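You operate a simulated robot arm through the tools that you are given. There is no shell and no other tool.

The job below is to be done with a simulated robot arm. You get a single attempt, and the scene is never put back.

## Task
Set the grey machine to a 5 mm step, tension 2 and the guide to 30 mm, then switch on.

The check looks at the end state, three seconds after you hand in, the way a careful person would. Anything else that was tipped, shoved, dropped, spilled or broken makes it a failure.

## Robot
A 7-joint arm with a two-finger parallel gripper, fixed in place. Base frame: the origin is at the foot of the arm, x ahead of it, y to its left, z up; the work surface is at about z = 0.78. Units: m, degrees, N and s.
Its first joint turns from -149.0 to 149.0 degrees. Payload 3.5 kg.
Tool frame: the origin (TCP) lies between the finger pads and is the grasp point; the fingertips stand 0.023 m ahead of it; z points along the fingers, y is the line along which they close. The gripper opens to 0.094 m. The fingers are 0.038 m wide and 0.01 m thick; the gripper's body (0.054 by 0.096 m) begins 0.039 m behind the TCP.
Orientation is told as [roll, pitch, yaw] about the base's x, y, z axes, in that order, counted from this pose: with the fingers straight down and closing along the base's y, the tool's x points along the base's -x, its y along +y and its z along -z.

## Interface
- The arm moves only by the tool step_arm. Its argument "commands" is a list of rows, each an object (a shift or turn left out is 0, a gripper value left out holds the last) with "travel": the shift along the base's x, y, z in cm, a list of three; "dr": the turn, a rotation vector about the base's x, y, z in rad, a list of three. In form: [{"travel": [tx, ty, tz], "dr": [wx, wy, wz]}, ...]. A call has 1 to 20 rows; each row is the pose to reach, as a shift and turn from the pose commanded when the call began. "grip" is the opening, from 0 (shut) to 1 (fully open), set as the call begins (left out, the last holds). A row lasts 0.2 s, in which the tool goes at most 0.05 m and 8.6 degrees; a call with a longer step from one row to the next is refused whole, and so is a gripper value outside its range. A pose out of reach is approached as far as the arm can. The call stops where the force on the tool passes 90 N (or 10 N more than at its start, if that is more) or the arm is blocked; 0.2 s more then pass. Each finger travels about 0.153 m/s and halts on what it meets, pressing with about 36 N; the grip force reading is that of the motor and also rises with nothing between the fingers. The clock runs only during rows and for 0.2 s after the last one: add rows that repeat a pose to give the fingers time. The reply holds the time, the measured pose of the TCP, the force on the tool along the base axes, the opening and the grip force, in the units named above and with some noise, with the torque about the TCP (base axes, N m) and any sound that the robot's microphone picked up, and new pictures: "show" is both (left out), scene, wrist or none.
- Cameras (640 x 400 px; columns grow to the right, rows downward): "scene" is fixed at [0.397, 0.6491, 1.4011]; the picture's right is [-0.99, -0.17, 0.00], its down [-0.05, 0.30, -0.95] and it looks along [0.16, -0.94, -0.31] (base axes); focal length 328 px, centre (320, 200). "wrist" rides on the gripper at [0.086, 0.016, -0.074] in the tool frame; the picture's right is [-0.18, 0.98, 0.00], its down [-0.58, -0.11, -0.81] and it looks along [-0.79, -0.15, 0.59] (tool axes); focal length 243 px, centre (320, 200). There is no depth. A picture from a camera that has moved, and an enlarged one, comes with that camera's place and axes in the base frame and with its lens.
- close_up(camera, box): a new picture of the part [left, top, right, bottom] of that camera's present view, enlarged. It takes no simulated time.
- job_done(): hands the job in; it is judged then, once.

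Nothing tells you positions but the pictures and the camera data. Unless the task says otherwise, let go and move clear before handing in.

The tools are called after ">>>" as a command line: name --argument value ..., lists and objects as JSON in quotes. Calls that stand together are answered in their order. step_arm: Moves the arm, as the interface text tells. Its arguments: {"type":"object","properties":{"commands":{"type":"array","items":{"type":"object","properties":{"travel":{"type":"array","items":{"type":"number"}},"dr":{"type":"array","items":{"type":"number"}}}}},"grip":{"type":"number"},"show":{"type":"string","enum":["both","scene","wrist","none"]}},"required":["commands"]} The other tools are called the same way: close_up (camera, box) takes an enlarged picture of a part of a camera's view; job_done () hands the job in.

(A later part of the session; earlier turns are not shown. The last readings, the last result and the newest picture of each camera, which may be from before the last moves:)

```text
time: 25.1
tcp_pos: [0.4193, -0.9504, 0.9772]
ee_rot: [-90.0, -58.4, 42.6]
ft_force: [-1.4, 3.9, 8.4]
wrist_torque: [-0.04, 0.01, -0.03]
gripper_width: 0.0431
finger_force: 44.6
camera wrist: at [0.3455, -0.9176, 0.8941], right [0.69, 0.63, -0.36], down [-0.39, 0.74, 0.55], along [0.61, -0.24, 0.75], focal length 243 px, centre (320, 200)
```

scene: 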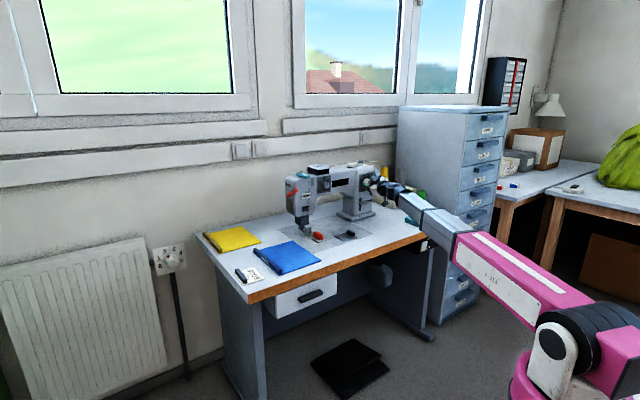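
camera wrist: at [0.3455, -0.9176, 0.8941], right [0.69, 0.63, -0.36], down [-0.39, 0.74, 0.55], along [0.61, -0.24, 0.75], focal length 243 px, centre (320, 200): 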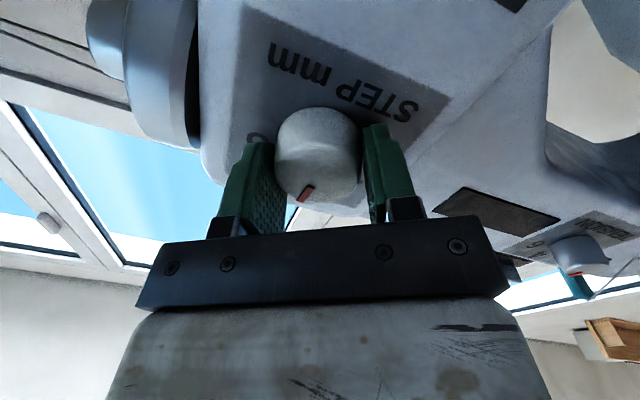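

The knob turned about 29° with the gripper and the load stays low. I'll continue clockwise, watching the clearance to the reverse lever.

>>> step_arm --commands '[{"dr": [0.0677, -0.0736, 0]}, {"dr": [0.1354, -0.1472, 0]}, {"dr": [0.2031, -0.2208, 0]}, {"dr": [0.2708, -0.2944, 0]}, {"dr": [0.3385, -0.368, 0]}, {"dr": [0.3385, -0.368, 0]}]'

>>> close_up --camera "scene" --box '[350, 155, 420, 225]'

>>> close_up --camera "wrist" --box '[180, 60, 480, 240]'

```text
time: 26.5
tcp_pos: [0.4192, -0.9509, 0.9779]
ee_rot: [-90.9, -87.0, 43.4]
ft_force: [-11.0, -10.6, 16.6]
wrist_torque: [-0.22, -0.16, -0.32]
gripper_width: 0.0432
finger_force: 44.5
camera wrist: at [0.3766, -0.889, 0.889], right [0.73, 0.67, 0.13], down [-0.6, 0.54, 0.59], along [0.32, -0.51, 0.8], focal length 243 px, centre (320, 200)
```

scene: 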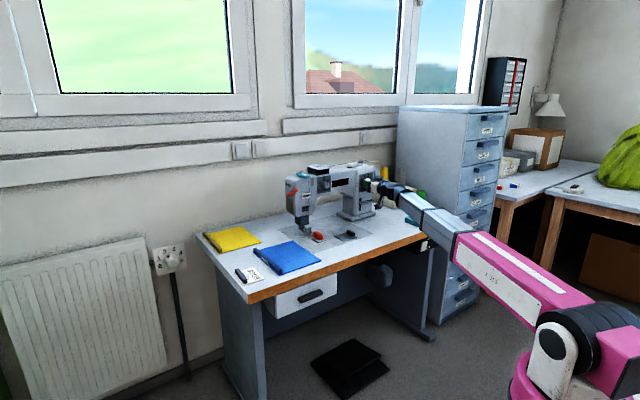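
wrist: 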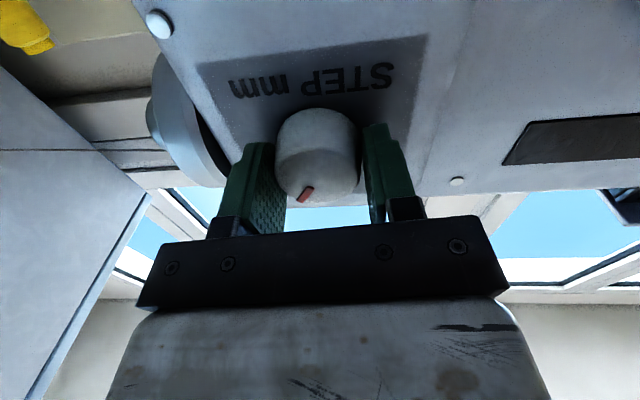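

```text
5.71 times, centred on (385, 190) of scene
camera zoom: at [0.397, 0.6491, 1.4011], right [-0.99, -0.17, 0.0], down [-0.05, 0.3, -0.95], along [0.16, -0.94, -0.31], focal length 1875 px, centre (-51, 257)
```

zoom: 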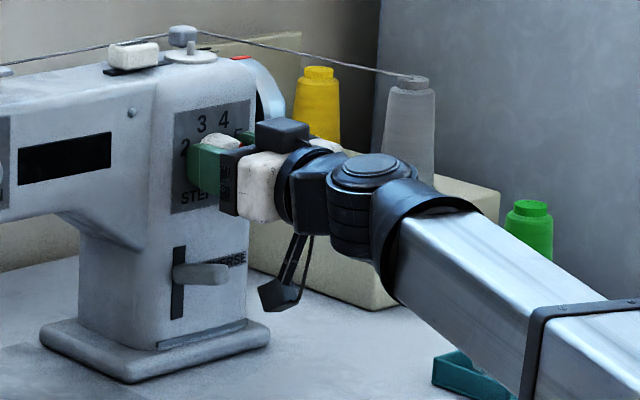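

```text
2.13 times, centred on (330, 150) of wrist
camera zoom: at [0.3766, -0.889, 0.889], right [0.73, 0.67, 0.13], down [-0.6, 0.54, 0.59], along [0.32, -0.51, 0.8], focal length 518 px, centre (299, 307)
```

zoom: 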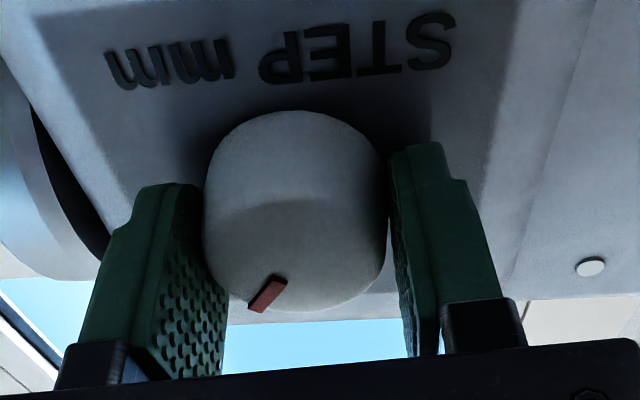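

The camera clears the lever by about 2 cm. I'll trim the side load by 1 mm and turn the remaining 36° or so toward 5.

>>> step_arm --commands '[{"travel": [-0.07, -0.07, 0.1]}, {"travel": [-0.07, -0.07, 0.1], "dr": [0.068, -0.0733, 0]}, {"travel": [-0.07, -0.07, 0.1], "dr": [0.136, -0.1466, 0]}, {"travel": [-0.07, -0.07, 0.1], "dr": [0.204, -0.2199, 0]}, {"travel": [-0.07, -0.07, 0.1], "dr": [0.272, -0.2932, 0]}, {"travel": [-0.07, -0.07, 0.1], "dr": [0.34, -0.3665, 0]}, {"travel": [-0.07, -0.07, 0.1], "dr": [0.427, -0.4603, 0]}, {"travel": [-0.07, -0.07, 0.1], "dr": [0.427, -0.4603, 0]}]'

>>> close_up --camera "scene" --box '[350, 155, 420, 225]'

>>> close_up --camera "wrist" --box '[180, 60, 480, 240]'

```text
time: 28.3
tcp_pos: [0.4186, -0.9515, 0.9756]
ee_rot: [89.8, -56.9, -137.3]
ft_force: [-25.1, -8.5, -9.0]
wrist_torque: [-0.25, 0.73, -0.54]
gripper_width: 0.0433
finger_force: 44.7
camera wrist: at [0.4119, -0.856, 0.9119], right [0.53, 0.49, 0.69], down [-0.84, 0.32, 0.43], along [-0.01, -0.81, 0.58], focal length 243 px, centre (320, 200)
```

scene: 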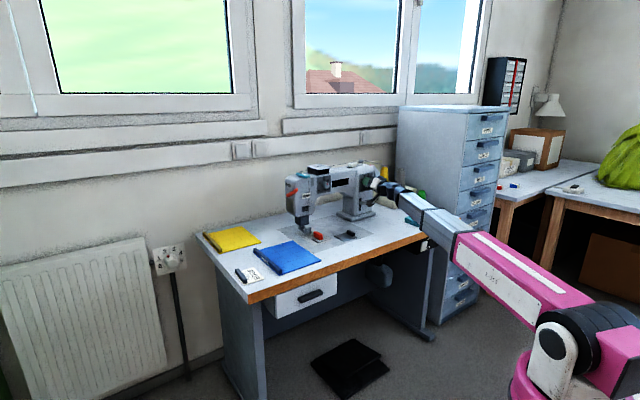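
wrist: 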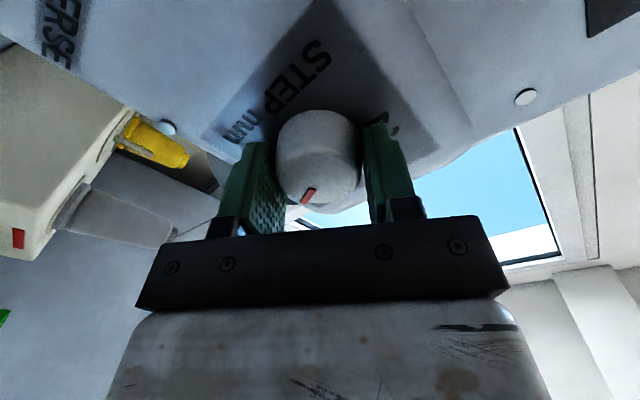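

```text
5.71 times, centred on (385, 190) of scene
camera zoom: at [0.397, 0.6491, 1.4011], right [-0.99, -0.17, 0.0], down [-0.05, 0.3, -0.95], along [0.16, -0.94, -0.31], focal length 1875 px, centre (-51, 257)
```

zoom: 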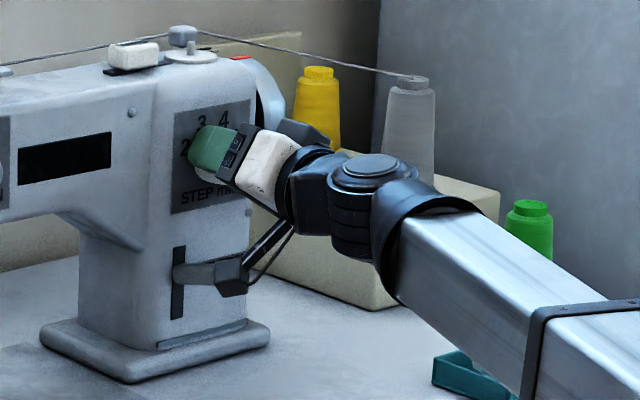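

```text
2.13 times, centred on (330, 150) of wrist
camera zoom: at [0.4119, -0.856, 0.9119], right [0.53, 0.49, 0.69], down [-0.84, 0.32, 0.43], along [-0.01, -0.81, 0.58], focal length 518 px, centre (299, 307)
```

zoom: 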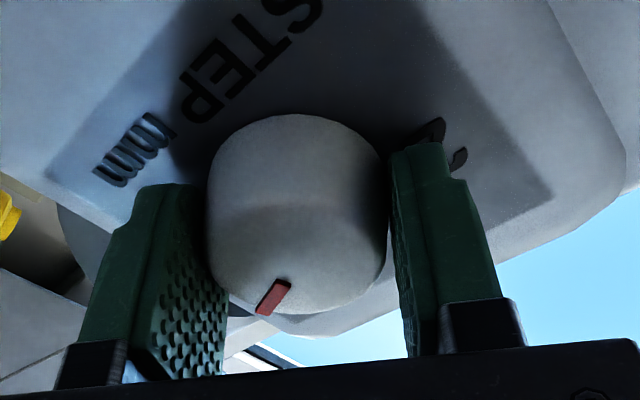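

The gripper has turned 93.6° in total without slipping. I'll open, back straight off 9 cm and check where the pointer ended up.

>>> step_arm --commands '[{"travel": [0, 0, 0]}, {"travel": [0, 0, 0]}]' --grip 0.66 --show "none"

>>> step_arm --commands '[{"travel": [-1.0, 1.1, 0]}, {"travel": [-2.4, 2.6, 0]}, {"travel": [-4.4, 4.75, 0]}, {"travel": [-6.8, 7.3, 0]}, {"travel": [-8.2, 8.8, 0]}, {"travel": [-8.2, 8.8, 0]}]'

>>> close_up --camera "wrist" --box '[200, 0, 440, 150]'

>>> close_up --camera "scene" --box '[360, 160, 400, 230]'

```text
time: 28.9
tcp_pos: [0.4211, -0.9506, 0.9771]
ee_rot: [89.8, -57.1, -137.1]
ft_force: [0.9, 0.0, -0.3]
wrist_torque: [-0.02, 0.02, -0.02]
gripper_width: 0.0621
finger_force: 0.0
```

```text
time: 30.3
tcp_pos: [0.3362, -0.8629, 0.9772]
ee_rot: [89.7, -57.2, -137.1]
ft_force: [0.0, -0.4, -0.9]
wrist_torque: [-0.01, 0.01, 0.02]
gripper_width: 0.0618
finger_force: 0.0
camera wrist: at [0.3291, -0.7672, 0.9128], right [0.53, 0.49, 0.69], down [-0.85, 0.32, 0.43], along [-0.01, -0.81, 0.58], focal length 243 px, centre (320, 200)
```

scene: 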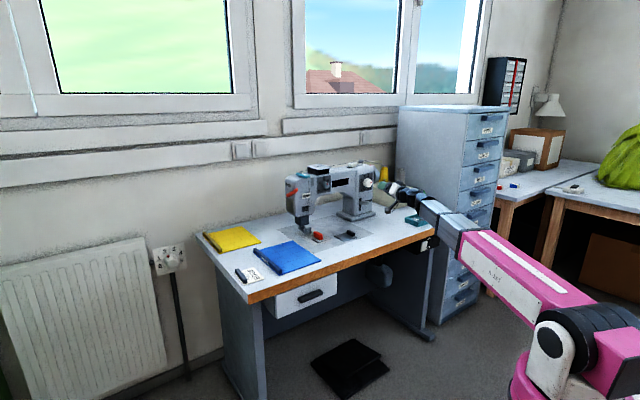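
wrist: 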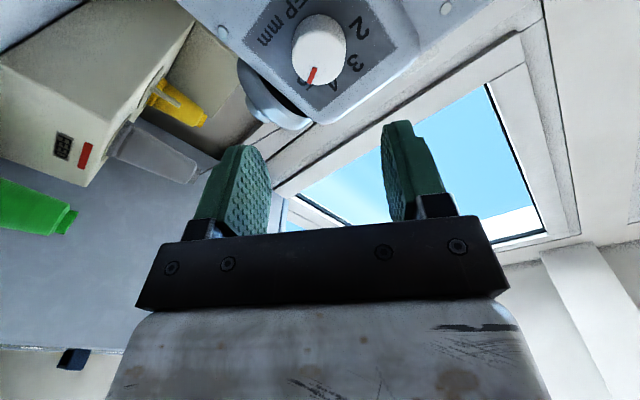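

```text
2.67 times, centred on (320, 75) of wrist
camera zoom: at [0.3291, -0.7672, 0.9128], right [0.53, 0.49, 0.69], down [-0.85, 0.32, 0.43], along [-0.01, -0.81, 0.58], focal length 647 px, centre (320, 533)
```

zoom: 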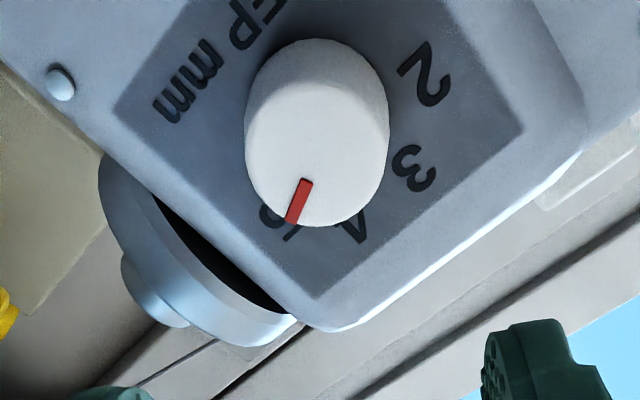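

```text
5.71 times, centred on (380, 195) of scene
camera zoom: at [0.397, 0.6491, 1.4011], right [-0.99, -0.17, 0.0], down [-0.05, 0.3, -0.95], along [0.16, -0.94, -0.31], focal length 1875 px, centre (-23, 229)
```

zoom: 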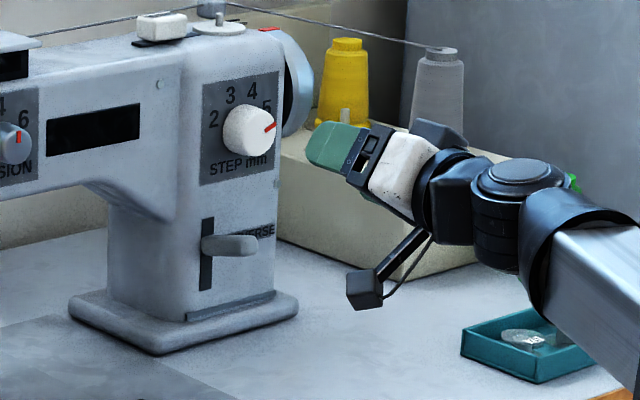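

The pointer is now near 5. I'll zoom from the scene camera to measure the exact angle, and check that the reverse lever is unchanged.

>>> close_up --camera "scene" --box '[370, 168, 394, 194]'

>>> close_up --camera "wrist" --box '[270, 0, 380, 90]'

>>> close_up --camera "scene" --box '[355, 190, 395, 225]'

```text
15.38 times, centred on (382, 181) of scene
camera zoom: at [0.397, 0.6491, 1.4011], right [-0.99, -0.17, 0.0], down [-0.05, 0.3, -0.95], along [0.16, -0.94, -0.31], focal length 5048 px, centre (-634, 492)
```

zoom: 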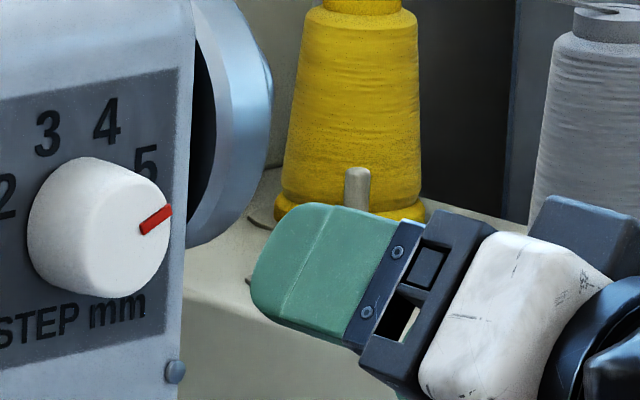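

```text
4.44 times, centred on (325, 45) of wrist
camera zoom: at [0.3291, -0.7672, 0.9128], right [0.53, 0.49, 0.69], down [-0.85, 0.32, 0.43], along [-0.01, -0.81, 0.58], focal length 1078 px, centre (298, 889)
```

zoom: 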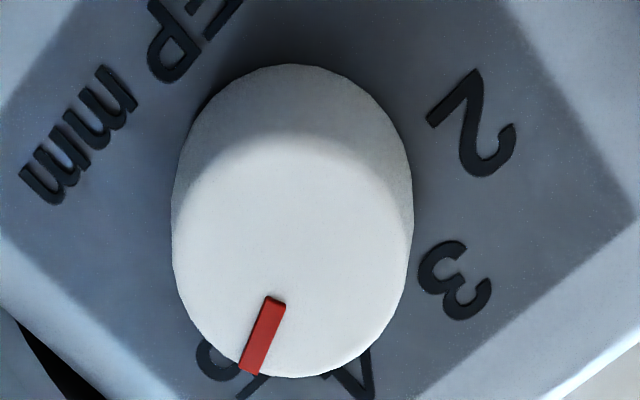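

```text
11.43 times, centred on (375, 208) of scene
camera zoom: at [0.397, 0.6491, 1.4011], right [-0.99, -0.17, 0.0], down [-0.05, 0.3, -0.95], along [0.16, -0.94, -0.31], focal length 3750 px, centre (-309, 114)
```

zoom: 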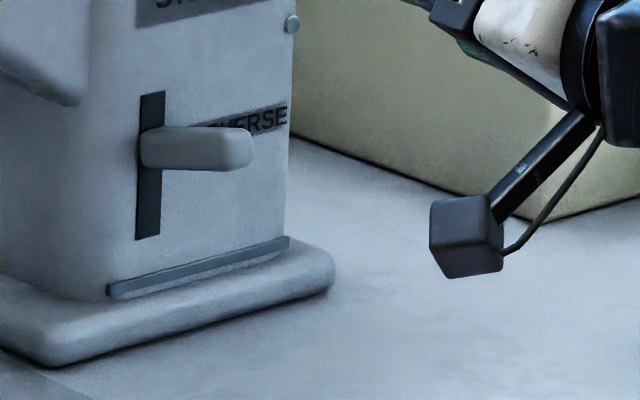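

The pointer measures 66.5° and the 5 label sits at about 67°, so step is at 5, and the reverse lever hasn't moved. Next is the tension dial: I'll move left to about 11 cm in front of it, keeping this roll so there is room to turn counter-clockwise.

>>> step_arm --commands '[{"travel": [2.4, 2.2, 0.3]}, {"travel": [4.8, 4.4, 0.6]}, {"travel": [7.2, 6.6, 0.9]}, {"travel": [9.6, 8.8, 1.2]}, {"travel": [12.0, 11.0, 1.5]}, {"travel": [14.4, 13.2, 1.8]}, {"travel": [16.8, 15.2, 2.1]}, {"travel": [18.9, 16.2, 2.4]}, {"travel": [20.3, 16.2, 2.4]}, {"travel": [20.3, 16.2, 2.4]}]'

>>> close_up --camera "wrist" --box '[220, 0, 420, 130]'

>>> close_up --camera "scene" --box '[290, 150, 430, 240]'

```text
time: 32.5
tcp_pos: [0.5414, -0.7001, 1.0013]
ee_rot: [89.8, -57.0, -137.0]
ft_force: [0.6, -0.1, 0.0]
wrist_torque: [-0.01, 0.02, 0.0]
gripper_width: 0.062
finger_force: 0.2
camera wrist: at [0.5352, -0.606, 0.937], right [0.53, 0.49, 0.69], down [-0.85, 0.32, 0.43], along [-0.01, -0.81, 0.58], focal length 243 px, centre (320, 200)
```

scene: 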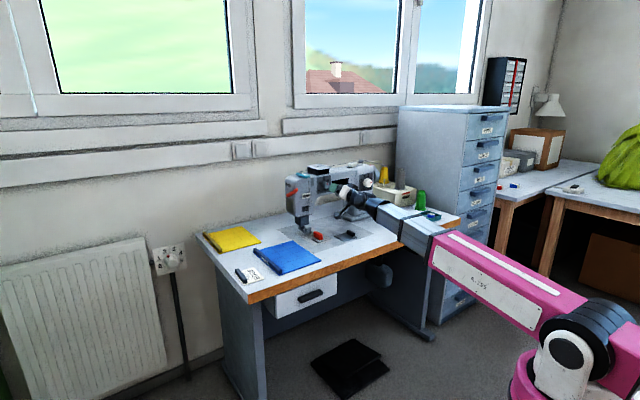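
wrist: 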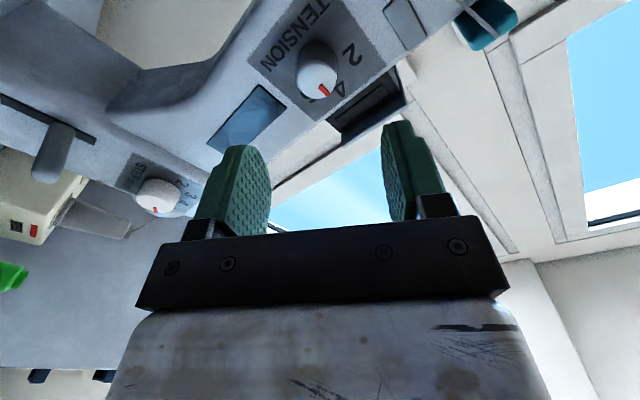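

```text
3.08 times, centred on (320, 65) of wrist
camera zoom: at [0.5352, -0.606, 0.937], right [0.53, 0.49, 0.69], down [-0.85, 0.32, 0.43], along [-0.01, -0.81, 0.58], focal length 746 px, centre (320, 615)
```

zoom: 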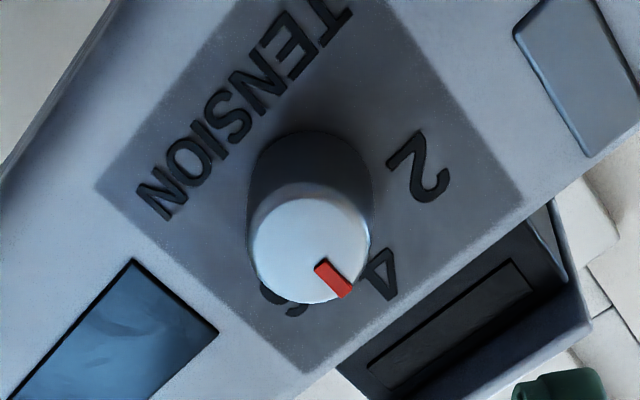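

```text
4.44 times, centred on (360, 195) of scene
camera zoom: at [0.397, 0.6491, 1.4011], right [-0.99, -0.17, 0.0], down [-0.05, 0.3, -0.95], along [0.16, -0.94, -0.31], focal length 1458 px, centre (142, 222)
```

zoom: 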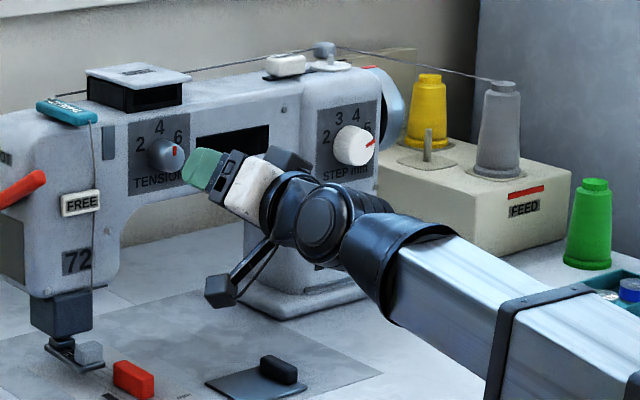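

From two wrist views, the tension knob's face is at about m=0.984, u=-0.087, z=1.002, with a 29 mm diameter. I'll correct sideways, narrow the gripper to 50 mm and advance to just short of the knob.

>>> step_arm --commands '[{"travel": [-0.4, -0.38, 0.1]}, {"travel": [1.0, -1.8, 0.1]}, {"travel": [2.4, -3.3, 0.1]}, {"travel": [3.6, -4.7, 0.1]}, {"travel": [4.63, -5.77, 0.1]}, {"travel": [4.63, -5.77, 0.1]}]' --grip 0.53

>>> close_up --camera "wrist" --box '[180, 40, 480, 240]'

```text
time: 33.9
tcp_pos: [0.5866, -0.7588, 1.0013]
ee_rot: [89.8, -57.2, -137.0]
ft_force: [0.0, -0.1, -0.3]
wrist_torque: [0.0, -0.02, 0.02]
gripper_width: 0.0499
finger_force: 0.0
camera wrist: at [0.5805, -0.6626, 0.9374], right [0.53, 0.49, 0.69], down [-0.85, 0.32, 0.43], along [-0.01, -0.81, 0.58], focal length 243 px, centre (320, 200)
```

scene: 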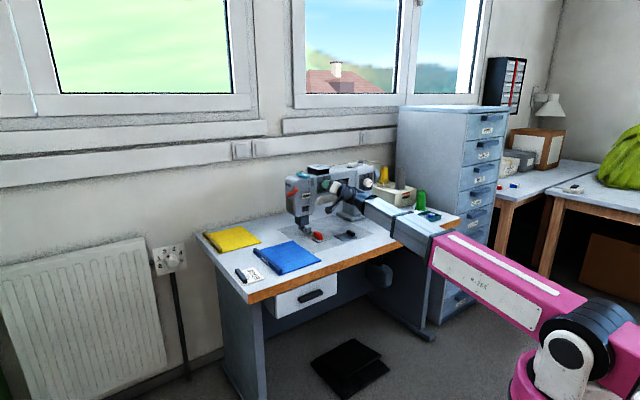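
wrist: 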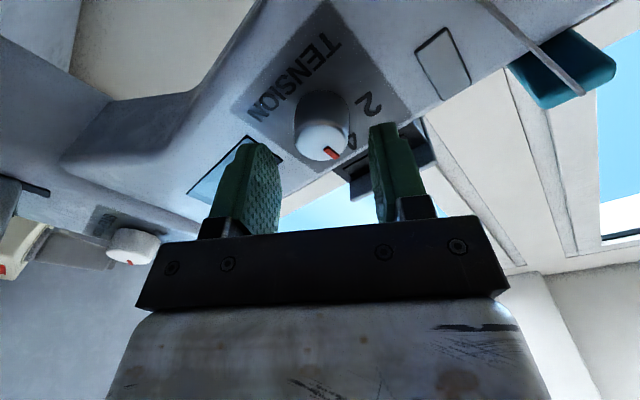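

```text
2.00 times, centred on (330, 140) of wrist
camera zoom: at [0.5805, -0.6626, 0.9374], right [0.53, 0.49, 0.69], down [-0.85, 0.32, 0.43], along [-0.01, -0.81, 0.58], focal length 485 px, centre (300, 320)
```

zoom: 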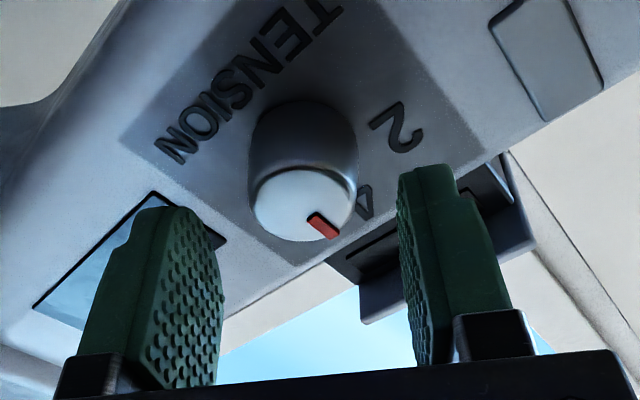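

The knob is centred within about 1 mm. I'll advance 2.5 cm around it and close.

>>> step_arm --commands '[{"travel": [0.6, -0.64, 0]}, {"travel": [1.2, -1.28, 0]}, {"travel": [1.7, -1.83, 0]}, {"travel": [1.7, -1.83, 0]}]' --show "none"

>>> step_arm --commands '[{"travel": [0, 0, 0]}, {"travel": [0, 0, 0]}, {"travel": [0, 0, 0]}]' --grip 0.22

```text
time: 34.9
tcp_pos: [0.6033, -0.7767, 1.003]
ee_rot: [89.8, -57.2, -137.1]
ft_force: [-0.1, -0.3, 1.0]
wrist_torque: [-0.01, 0.01, 0.03]
gripper_width: 0.0498
finger_force: 0.0
```

```text
time: 35.7
tcp_pos: [0.6047, -0.7774, 1.0028]
ee_rot: [89.9, -57.2, -137.2]
ft_force: [14.6, 7.5, 15.1]
wrist_torque: [-0.15, -0.15, 0.51]
gripper_width: 0.0311
finger_force: 45.9
camera wrist: at [0.5984, -0.6812, 0.9384], right [0.53, 0.49, 0.69], down [-0.85, 0.32, 0.43], along [-0.01, -0.81, 0.58], focal length 243 px, centre (320, 200)
```

scene: 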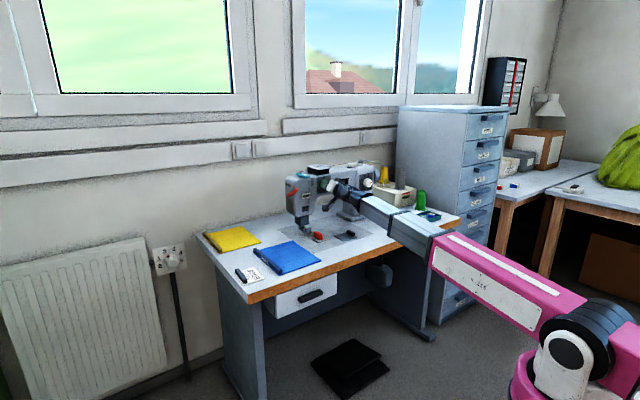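
wrist: 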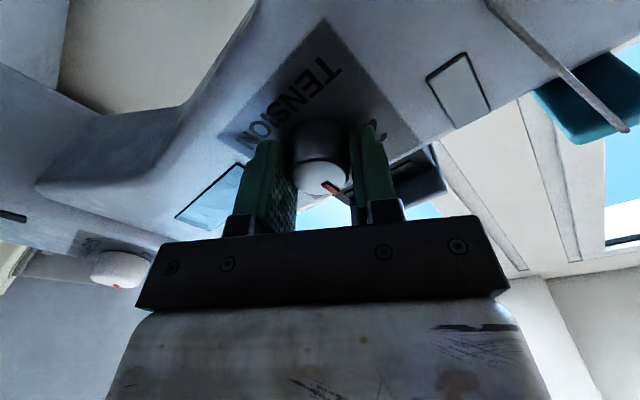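

The knob is gripped at 31 mm. I'll turn it counter-clockwise by about 60° in small steps, trimming the side load first.

>>> step_arm --commands '[{"travel": [0.06, 0.06, 0.05]}, {"travel": [0.06, 0.06, 0.05], "dr": [-0.0681, 0.0732, 0]}, {"travel": [0.06, 0.06, 0.05], "dr": [-0.1362, 0.1464, 0]}, {"travel": [0.06, 0.06, 0.05], "dr": [-0.2043, 0.2196, 0]}, {"travel": [0.06, 0.06, 0.05], "dr": [-0.2724, 0.2928, 0]}, {"travel": [0.06, 0.06, 0.05], "dr": [-0.3405, 0.366, 0]}, {"travel": [0.06, 0.06, 0.05], "dr": [-0.3405, 0.366, 0]}]'

```text
time: 37.3
tcp_pos: [0.6035, -0.7748, 1.0027]
ee_rot: [89.4, -85.8, -136.7]
ft_force: [23.8, 7.9, 14.9]
wrist_torque: [-0.61, -0.66, 0.64]
gripper_width: 0.0309
finger_force: 45.3
camera wrist: at [0.5703, -0.7063, 0.917], right [0.71, 0.66, 0.25], down [-0.66, 0.49, 0.57], along [0.25, -0.57, 0.78], focal length 243 px, centre (320, 200)
```

scene: 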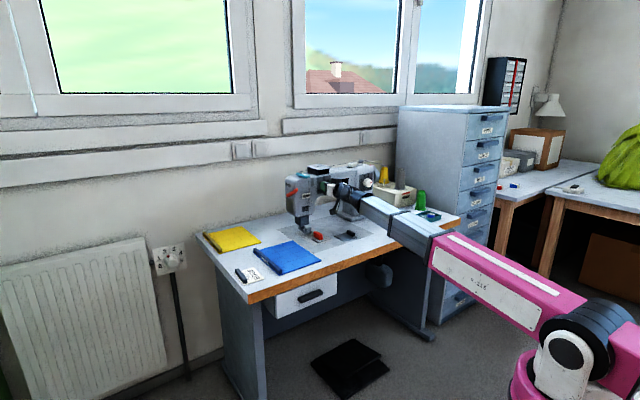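
wrist: 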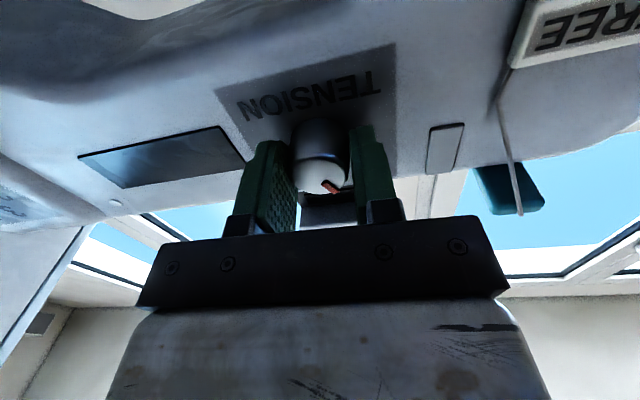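

The turn is tracking with a modest side load. I'll trim it and turn the remaining 31°.

>>> step_arm --commands '[{"travel": [0.11, 0.1, 0.1]}, {"travel": [0.11, 0.1, 0.1], "dr": [-0.0681, 0.0732, 0]}, {"travel": [0.11, 0.1, 0.1], "dr": [-0.1362, 0.1464, 0]}, {"travel": [0.11, 0.1, 0.1], "dr": [-0.2043, 0.2196, 0]}, {"travel": [0.11, 0.1, 0.1], "dr": [-0.2724, 0.2928, 0]}, {"travel": [0.11, 0.1, 0.1], "dr": [-0.3725, 0.4004, 0]}, {"travel": [0.11, 0.1, 0.1], "dr": [-0.3725, 0.4004, 0]}]'

>>> close_up --camera "wrist" --box '[180, 40, 480, 240]'

```text
time: 38.9
tcp_pos: [0.6039, -0.7756, 1.0027]
ee_rot: [-89.8, -62.8, 42.6]
ft_force: [-1.9, 11.9, -17.7]
wrist_torque: [0.17, 0.11, 0.27]
gripper_width: 0.0308
finger_force: 44.9
camera wrist: at [0.5354, -0.738, 0.9178], right [0.7, 0.65, -0.29], down [-0.42, 0.71, 0.57], along [0.57, -0.28, 0.77], focal length 243 px, centre (320, 200)
```

scene: 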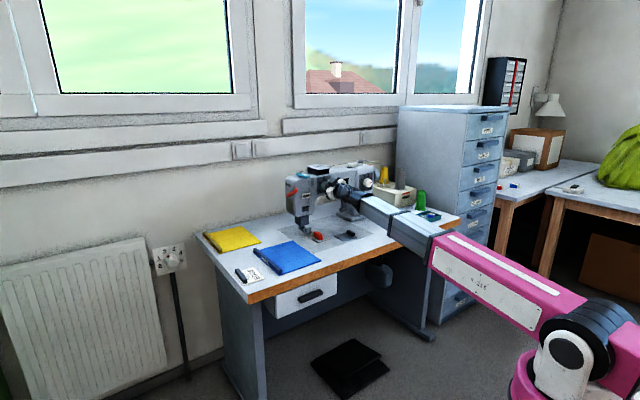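
wrist: 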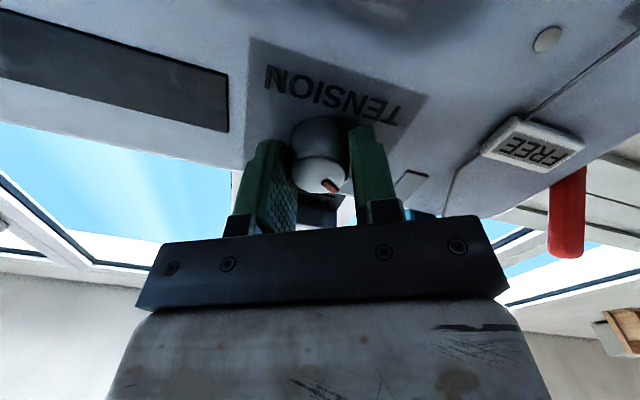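

```text
2.00 times, centred on (330, 140) of wrist
camera zoom: at [0.5354, -0.738, 0.9178], right [0.7, 0.65, -0.29], down [-0.42, 0.71, 0.57], along [0.57, -0.28, 0.77], focal length 485 px, centre (300, 320)
```

zoom: 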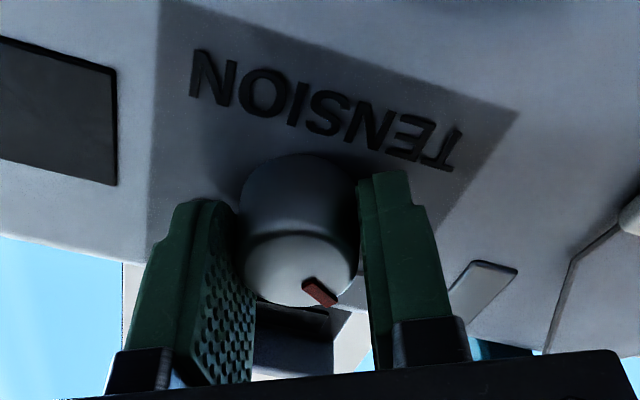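

The gripper has turned exactly 60°. I'll release, back off and check the pointer.

>>> step_arm --commands '[{"travel": [0, 0, 0]}, {"travel": [0, 0, 0]}]' --grip 0.53 --show "none"

>>> step_arm --commands '[{"travel": [-1.0, 1.1, 0]}, {"travel": [-2.4, 2.6, 0]}, {"travel": [-4.4, 4.75, 0]}, {"travel": [-6.8, 7.3, 0]}, {"travel": [-8.2, 8.8, 0]}, {"travel": [-8.2, 8.8, 0]}]'

>>> close_up --camera "wrist" --box '[240, 0, 400, 100]'

>>> close_up --camera "scene" --box '[327, 172, 351, 194]'

```text
time: 39.5
tcp_pos: [0.6046, -0.777, 1.0036]
ee_rot: [-90.4, -63.0, 43.1]
ft_force: [-0.1, 0.0, -0.4]
wrist_torque: [-0.01, -0.01, 0.0]
gripper_width: 0.0499
finger_force: 0.0
```

```text
time: 40.9
tcp_pos: [0.5261, -0.688, 1.004]
ee_rot: [-90.2, -62.9, 42.9]
ft_force: [0.1, -0.3, -0.2]
wrist_torque: [-0.01, -0.04, -0.03]
gripper_width: 0.0499
finger_force: 0.1
camera wrist: at [0.4564, -0.651, 0.9187], right [0.7, 0.65, -0.28], down [-0.42, 0.71, 0.57], along [0.57, -0.28, 0.77], focal length 243 px, centre (320, 200)
```

scene: 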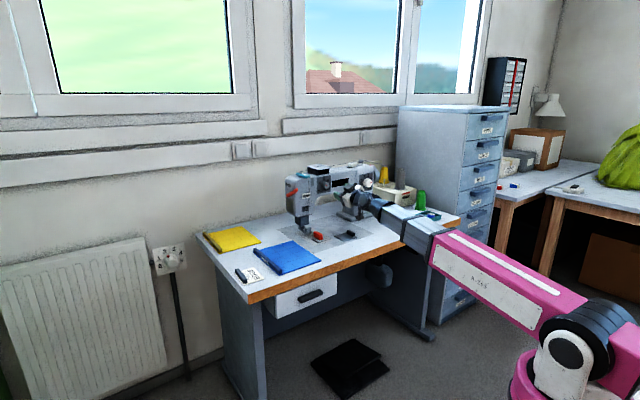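
wrist: 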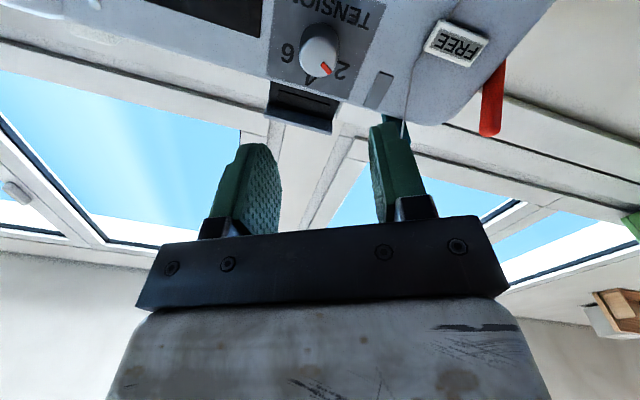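

```text
4.00 times, centred on (320, 50) of wrist
camera zoom: at [0.4564, -0.651, 0.9187], right [0.7, 0.65, -0.28], down [-0.42, 0.71, 0.57], along [0.57, -0.28, 0.77], focal length 970 px, centre (320, 800)
```

zoom: 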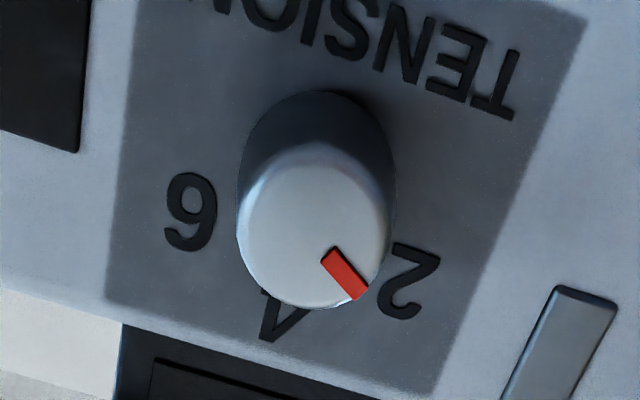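

```text
16.00 times, centred on (339, 183) of scene
camera zoom: at [0.397, 0.6491, 1.4011], right [-0.99, -0.17, 0.0], down [-0.05, 0.3, -0.95], along [0.16, -0.94, -0.31], focal length 5250 px, centre (16, 472)
```

zoom: 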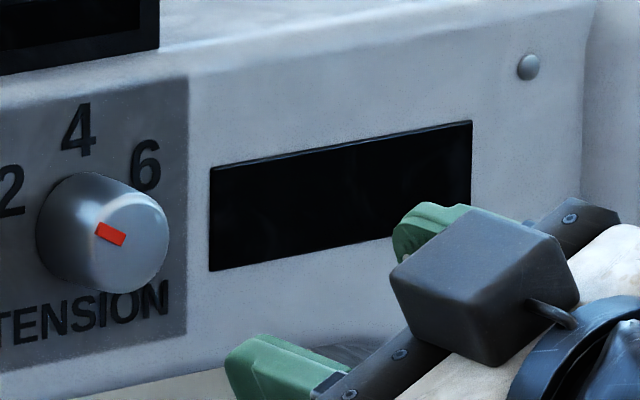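

The tension pointer now measures about -60°, right at the 2 label. Next is the guide, so I'll zoom in on the bed scale.

>>> close_up --camera "scene" --box '[302, 226, 338, 248]'

>>> close_up --camera "scene" --box '[312, 230, 332, 246]'

```text
16.00 times, centred on (320, 237) of scene
camera zoom: at [0.397, 0.6491, 1.4011], right [-0.99, -0.17, 0.0], down [-0.05, 0.3, -0.95], along [0.16, -0.94, -0.31], focal length 5250 px, centre (320, -392)
```

zoom: 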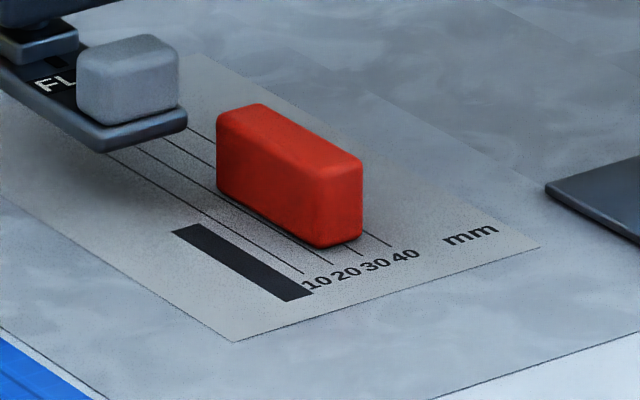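

```text
16.00 times, centred on (322, 238) of scene
camera zoom: at [0.397, 0.6491, 1.4011], right [-0.99, -0.17, 0.0], down [-0.05, 0.3, -0.95], along [0.16, -0.94, -0.31], focal length 5250 px, centre (288, -408)
```

zoom: 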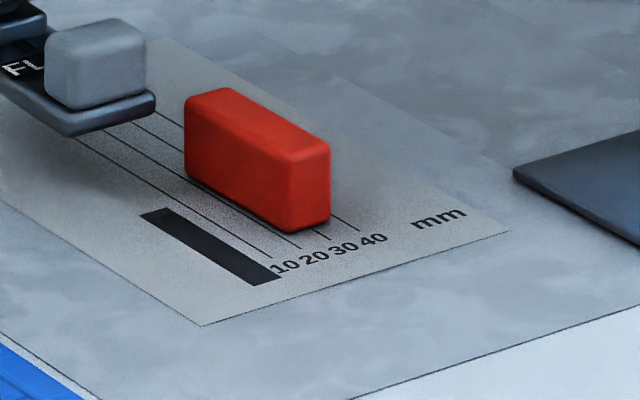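

The guide's needle-side face is on the 20 mm line, so it must move 10 mm to the right, to the 30 line. I'll back off, roll the tool so the fingers close across the guide's thickness, then pitch down to look at it from the front and above.

>>> step_arm --commands '[{"travel": [0.0, 2.3, 0.5], "dr": [0.0645, -0.0692, 0]}, {"travel": [0.0, 4.6, 1.0], "dr": [0.129, -0.1384, 0]}, {"travel": [0.1, 6.9, 1.5], "dr": [0.1936, -0.2076, 0]}, {"travel": [0.2, 9.2, 2.0], "dr": [0.2581, -0.2768, 0]}, {"travel": [0.36, 11.55, 2.6], "dr": [0.3226, -0.346, 0]}, {"travel": [0.36, 11.55, 2.6], "dr": [0.3226, -0.346, 0]}]' --show "none"

>>> step_arm --commands '[{"travel": [0.4, -0.4, -0.5], "dr": [0.0894, 0.0833, 0]}, {"travel": [0.8, -0.9, -1.0], "dr": [0.1788, 0.1667, 0]}, {"travel": [1.2, -1.3, -1.5], "dr": [0.2681, 0.25, 0]}, {"travel": [1.6, -1.8, -2.0], "dr": [0.3575, 0.3334, 0]}, {"travel": [2.1, -2.2, -2.5], "dr": [0.4469, 0.4167, 0]}, {"travel": [2.5, -2.6, -3.0], "dr": [0.5363, 0.5, 0]}, {"travel": [2.9, -3.1, -3.5], "dr": [0.6257, 0.5834, 0]}, {"travel": [3.3, -3.5, -4.0], "dr": [0.715, 0.6667, 0]}, {"travel": [3.7, -4.0, -4.5], "dr": [0.8044, 0.7501, 0]}, {"travel": [4.1, -4.4, -5.0], "dr": [0.8938, 0.8334, 0]}, {"travel": [4.1, -4.4, -5.0], "dr": [0.8938, 0.8334, 0]}]'

```text
time: 42.3
tcp_pos: [0.5268, -0.5735, 1.031]
ee_rot: [56.6, -89.9, -103.8]
ft_force: [-0.8, 0.2, -0.1]
wrist_torque: [0.0, 0.0, -0.01]
gripper_width: 0.05
finger_force: 0.0
```

```text
time: 44.7
tcp_pos: [0.5684, -0.6168, 0.981]
ee_rot: [-0.3, -19.9, -47.0]
ft_force: [-0.6, -0.2, -0.1]
wrist_torque: [0.02, 0.0, 0.04]
gripper_width: 0.0496
finger_force: 0.1
camera wrist: at [0.5068, -0.5278, 1.0202], right [0.84, 0.54, 0.06], down [0.11, -0.27, 0.96], along [0.53, -0.8, -0.29], focal length 243 px, centre (320, 200)
```

scene: 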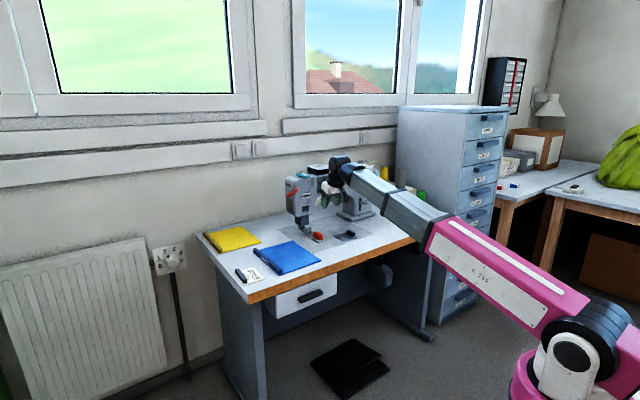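
wrist: 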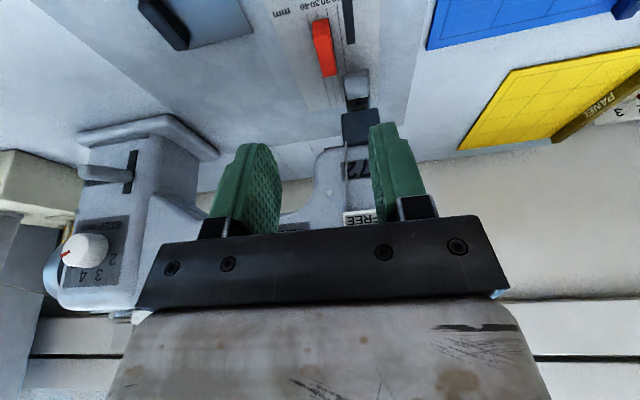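

I now see the guide, scale and presser foot from the front (the image is inverted). I'll zoom in on the guide and re-check the step dial.

>>> close_up --camera "wrist" --box '[260, 0, 400, 120]'

>>> close_up --camera "wrist" --box '[40, 200, 160, 320]'

```text
3.33 times, centred on (330, 60) of wrist
camera zoom: at [0.5068, -0.5278, 1.0202], right [0.84, 0.54, 0.06], down [0.11, -0.27, 0.96], along [0.53, -0.8, -0.29], focal length 809 px, centre (287, 667)
```

zoom: 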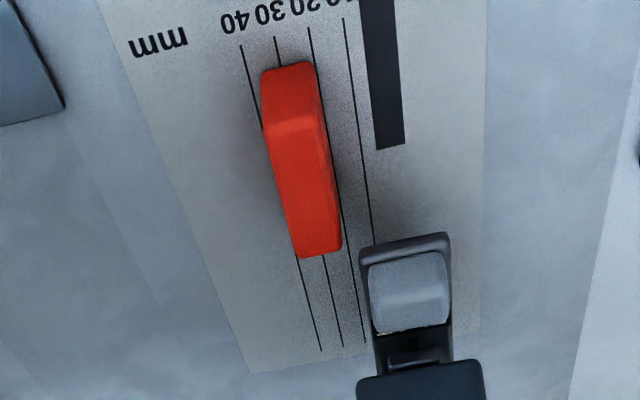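

```text
3.33 times, centred on (100, 260) of wrist
camera zoom: at [0.5068, -0.5278, 1.0202], right [0.84, 0.54, 0.06], down [0.11, -0.27, 0.96], along [0.53, -0.8, -0.29], focal length 809 px, centre (1053, 0)
```

zoom: 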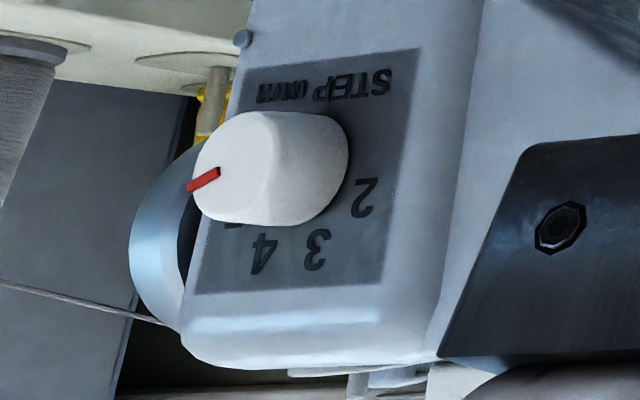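

The guide is about 15 mm wide, with its needle-side face on the 20 line; the foot lies further back at m≥0.967. I'll lower above the guide, with the fingers opened to about 34 mm, and check alignment before going down.

>>> step_arm --commands '[{"travel": [1.1, -1.2, -2.2]}, {"travel": [2.2, -2.4, -4.4]}, {"travel": [3.3, -3.6, -6.6]}, {"travel": [4.4, -4.8, -8.8]}, {"travel": [5.45, -5.99, -11.1]}, {"travel": [5.45, -5.99, -11.1]}]' --grip 0.36

>>> close_up --camera "wrist" --box '[200, 40, 440, 240]'

>>> close_up --camera "scene" --box '[270, 160, 390, 260]'

```text
time: 46.1
tcp_pos: [0.6231, -0.6769, 0.8683]
ee_rot: [-0.3, -20.0, -47.1]
ft_force: [0.3, -0.7, 0.3]
wrist_torque: [-0.02, 0.02, 0.01]
gripper_width: 0.0337
finger_force: 0.1
camera wrist: at [0.5627, -0.5883, 0.9074], right [0.84, 0.54, 0.06], down [0.11, -0.27, 0.96], along [0.53, -0.8, -0.28], focal length 243 px, centre (320, 200)
```

scene: 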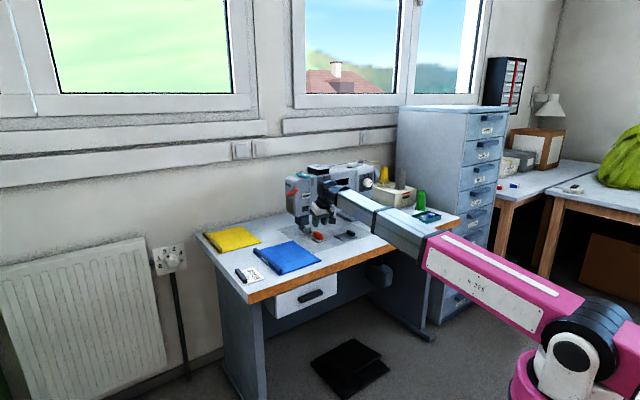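
wrist: 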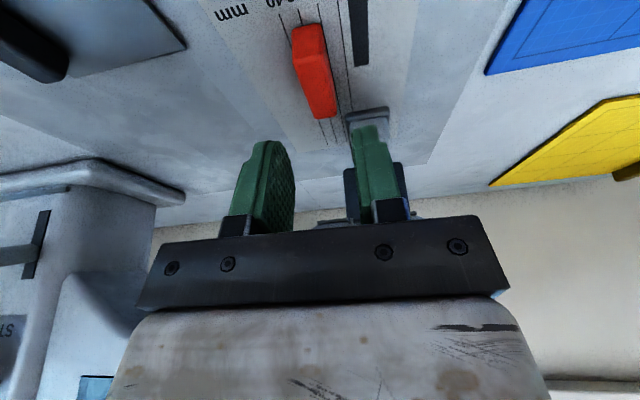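

```text
2.00 times, centred on (320, 140) of wrist
camera zoom: at [0.5627, -0.5883, 0.9074], right [0.84, 0.54, 0.06], down [0.11, -0.27, 0.96], along [0.53, -0.8, -0.28], focal length 485 px, centre (320, 320)
```

zoom: 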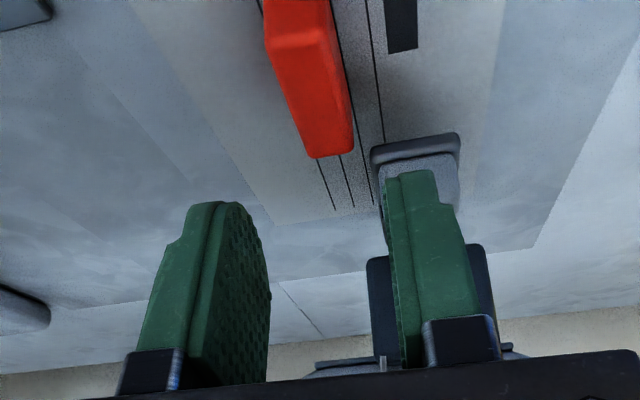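

```text
4.00 times, centred on (330, 210) of scene
camera zoom: at [0.397, 0.6491, 1.4011], right [-0.99, -0.17, 0.0], down [-0.05, 0.3, -0.95], along [0.16, -0.94, -0.31], focal length 1312 px, centre (280, 160)
```

zoom: 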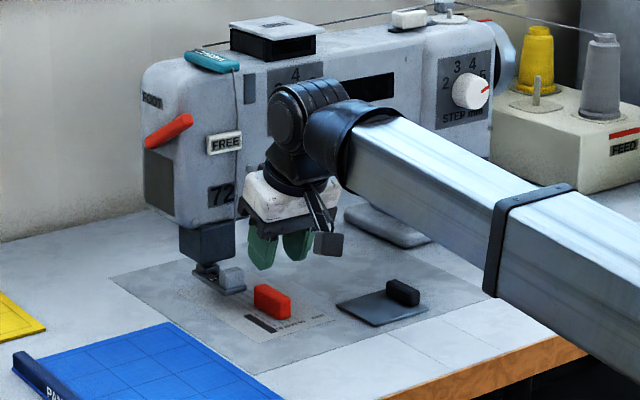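

The fingers straddle the guide with clearance to the foot. I'll lower straight down to guide height.

>>> step_arm --commands '[{"travel": [0.12, 0.12, -1.5]}, {"travel": [0.12, 0.12, -3.0]}, {"travel": [0.12, 0.12, -4.3]}, {"travel": [0.12, 0.12, -5.2]}, {"travel": [0.12, 0.12, -5.2]}]'

>>> close_up --camera "wrist" --box '[200, 40, 440, 240]'

>>> close_up --camera "scene" --box '[290, 200, 350, 260]'

```text
time: 47.3
tcp_pos: [0.6241, -0.6751, 0.8168]
ee_rot: [-0.3, -20.0, -46.9]
ft_force: [0.3, 0.4, -0.2]
wrist_torque: [0.02, -0.01, 0.0]
gripper_width: 0.0336
finger_force: 0.0
camera wrist: at [0.5629, -0.5859, 0.8561], right [0.84, 0.54, 0.06], down [0.11, -0.27, 0.96], along [0.53, -0.8, -0.28], focal length 243 px, centre (320, 200)
```

scene: 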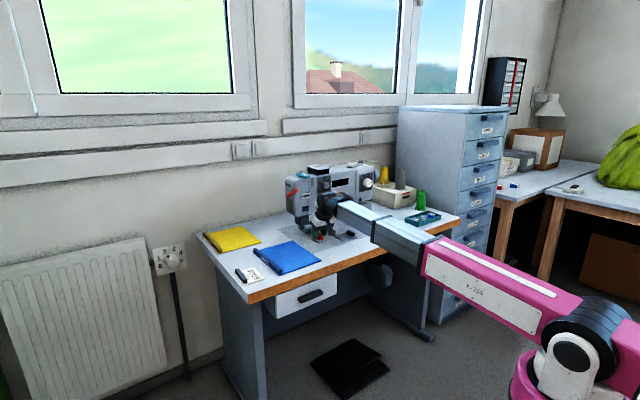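
wrist: 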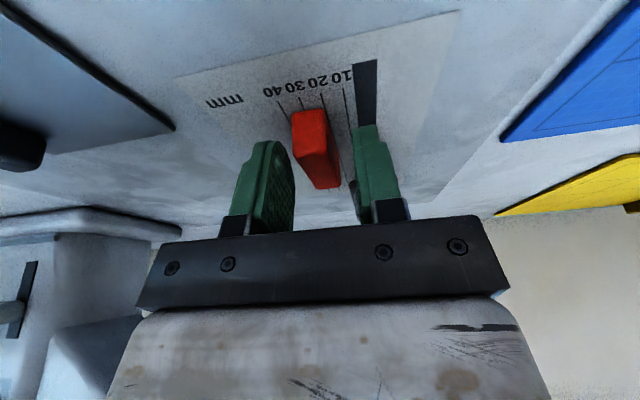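

```text
2.00 times, centred on (320, 140) of wrist
camera zoom: at [0.5629, -0.5859, 0.8561], right [0.84, 0.54, 0.06], down [0.11, -0.27, 0.96], along [0.53, -0.8, -0.28], focal length 485 px, centre (320, 320)
```

zoom: 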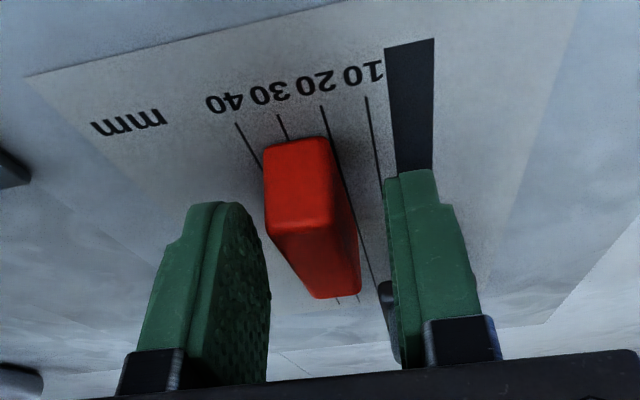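

```text
6.67 times, centred on (320, 230) of scene
camera zoom: at [0.397, 0.6491, 1.4011], right [-0.99, -0.17, 0.0], down [-0.05, 0.3, -0.95], along [0.16, -0.94, -0.31], focal length 2188 px, centre (320, 0)
```

zoom: 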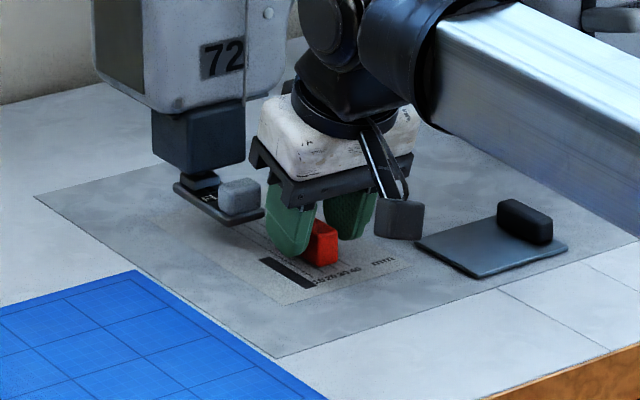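

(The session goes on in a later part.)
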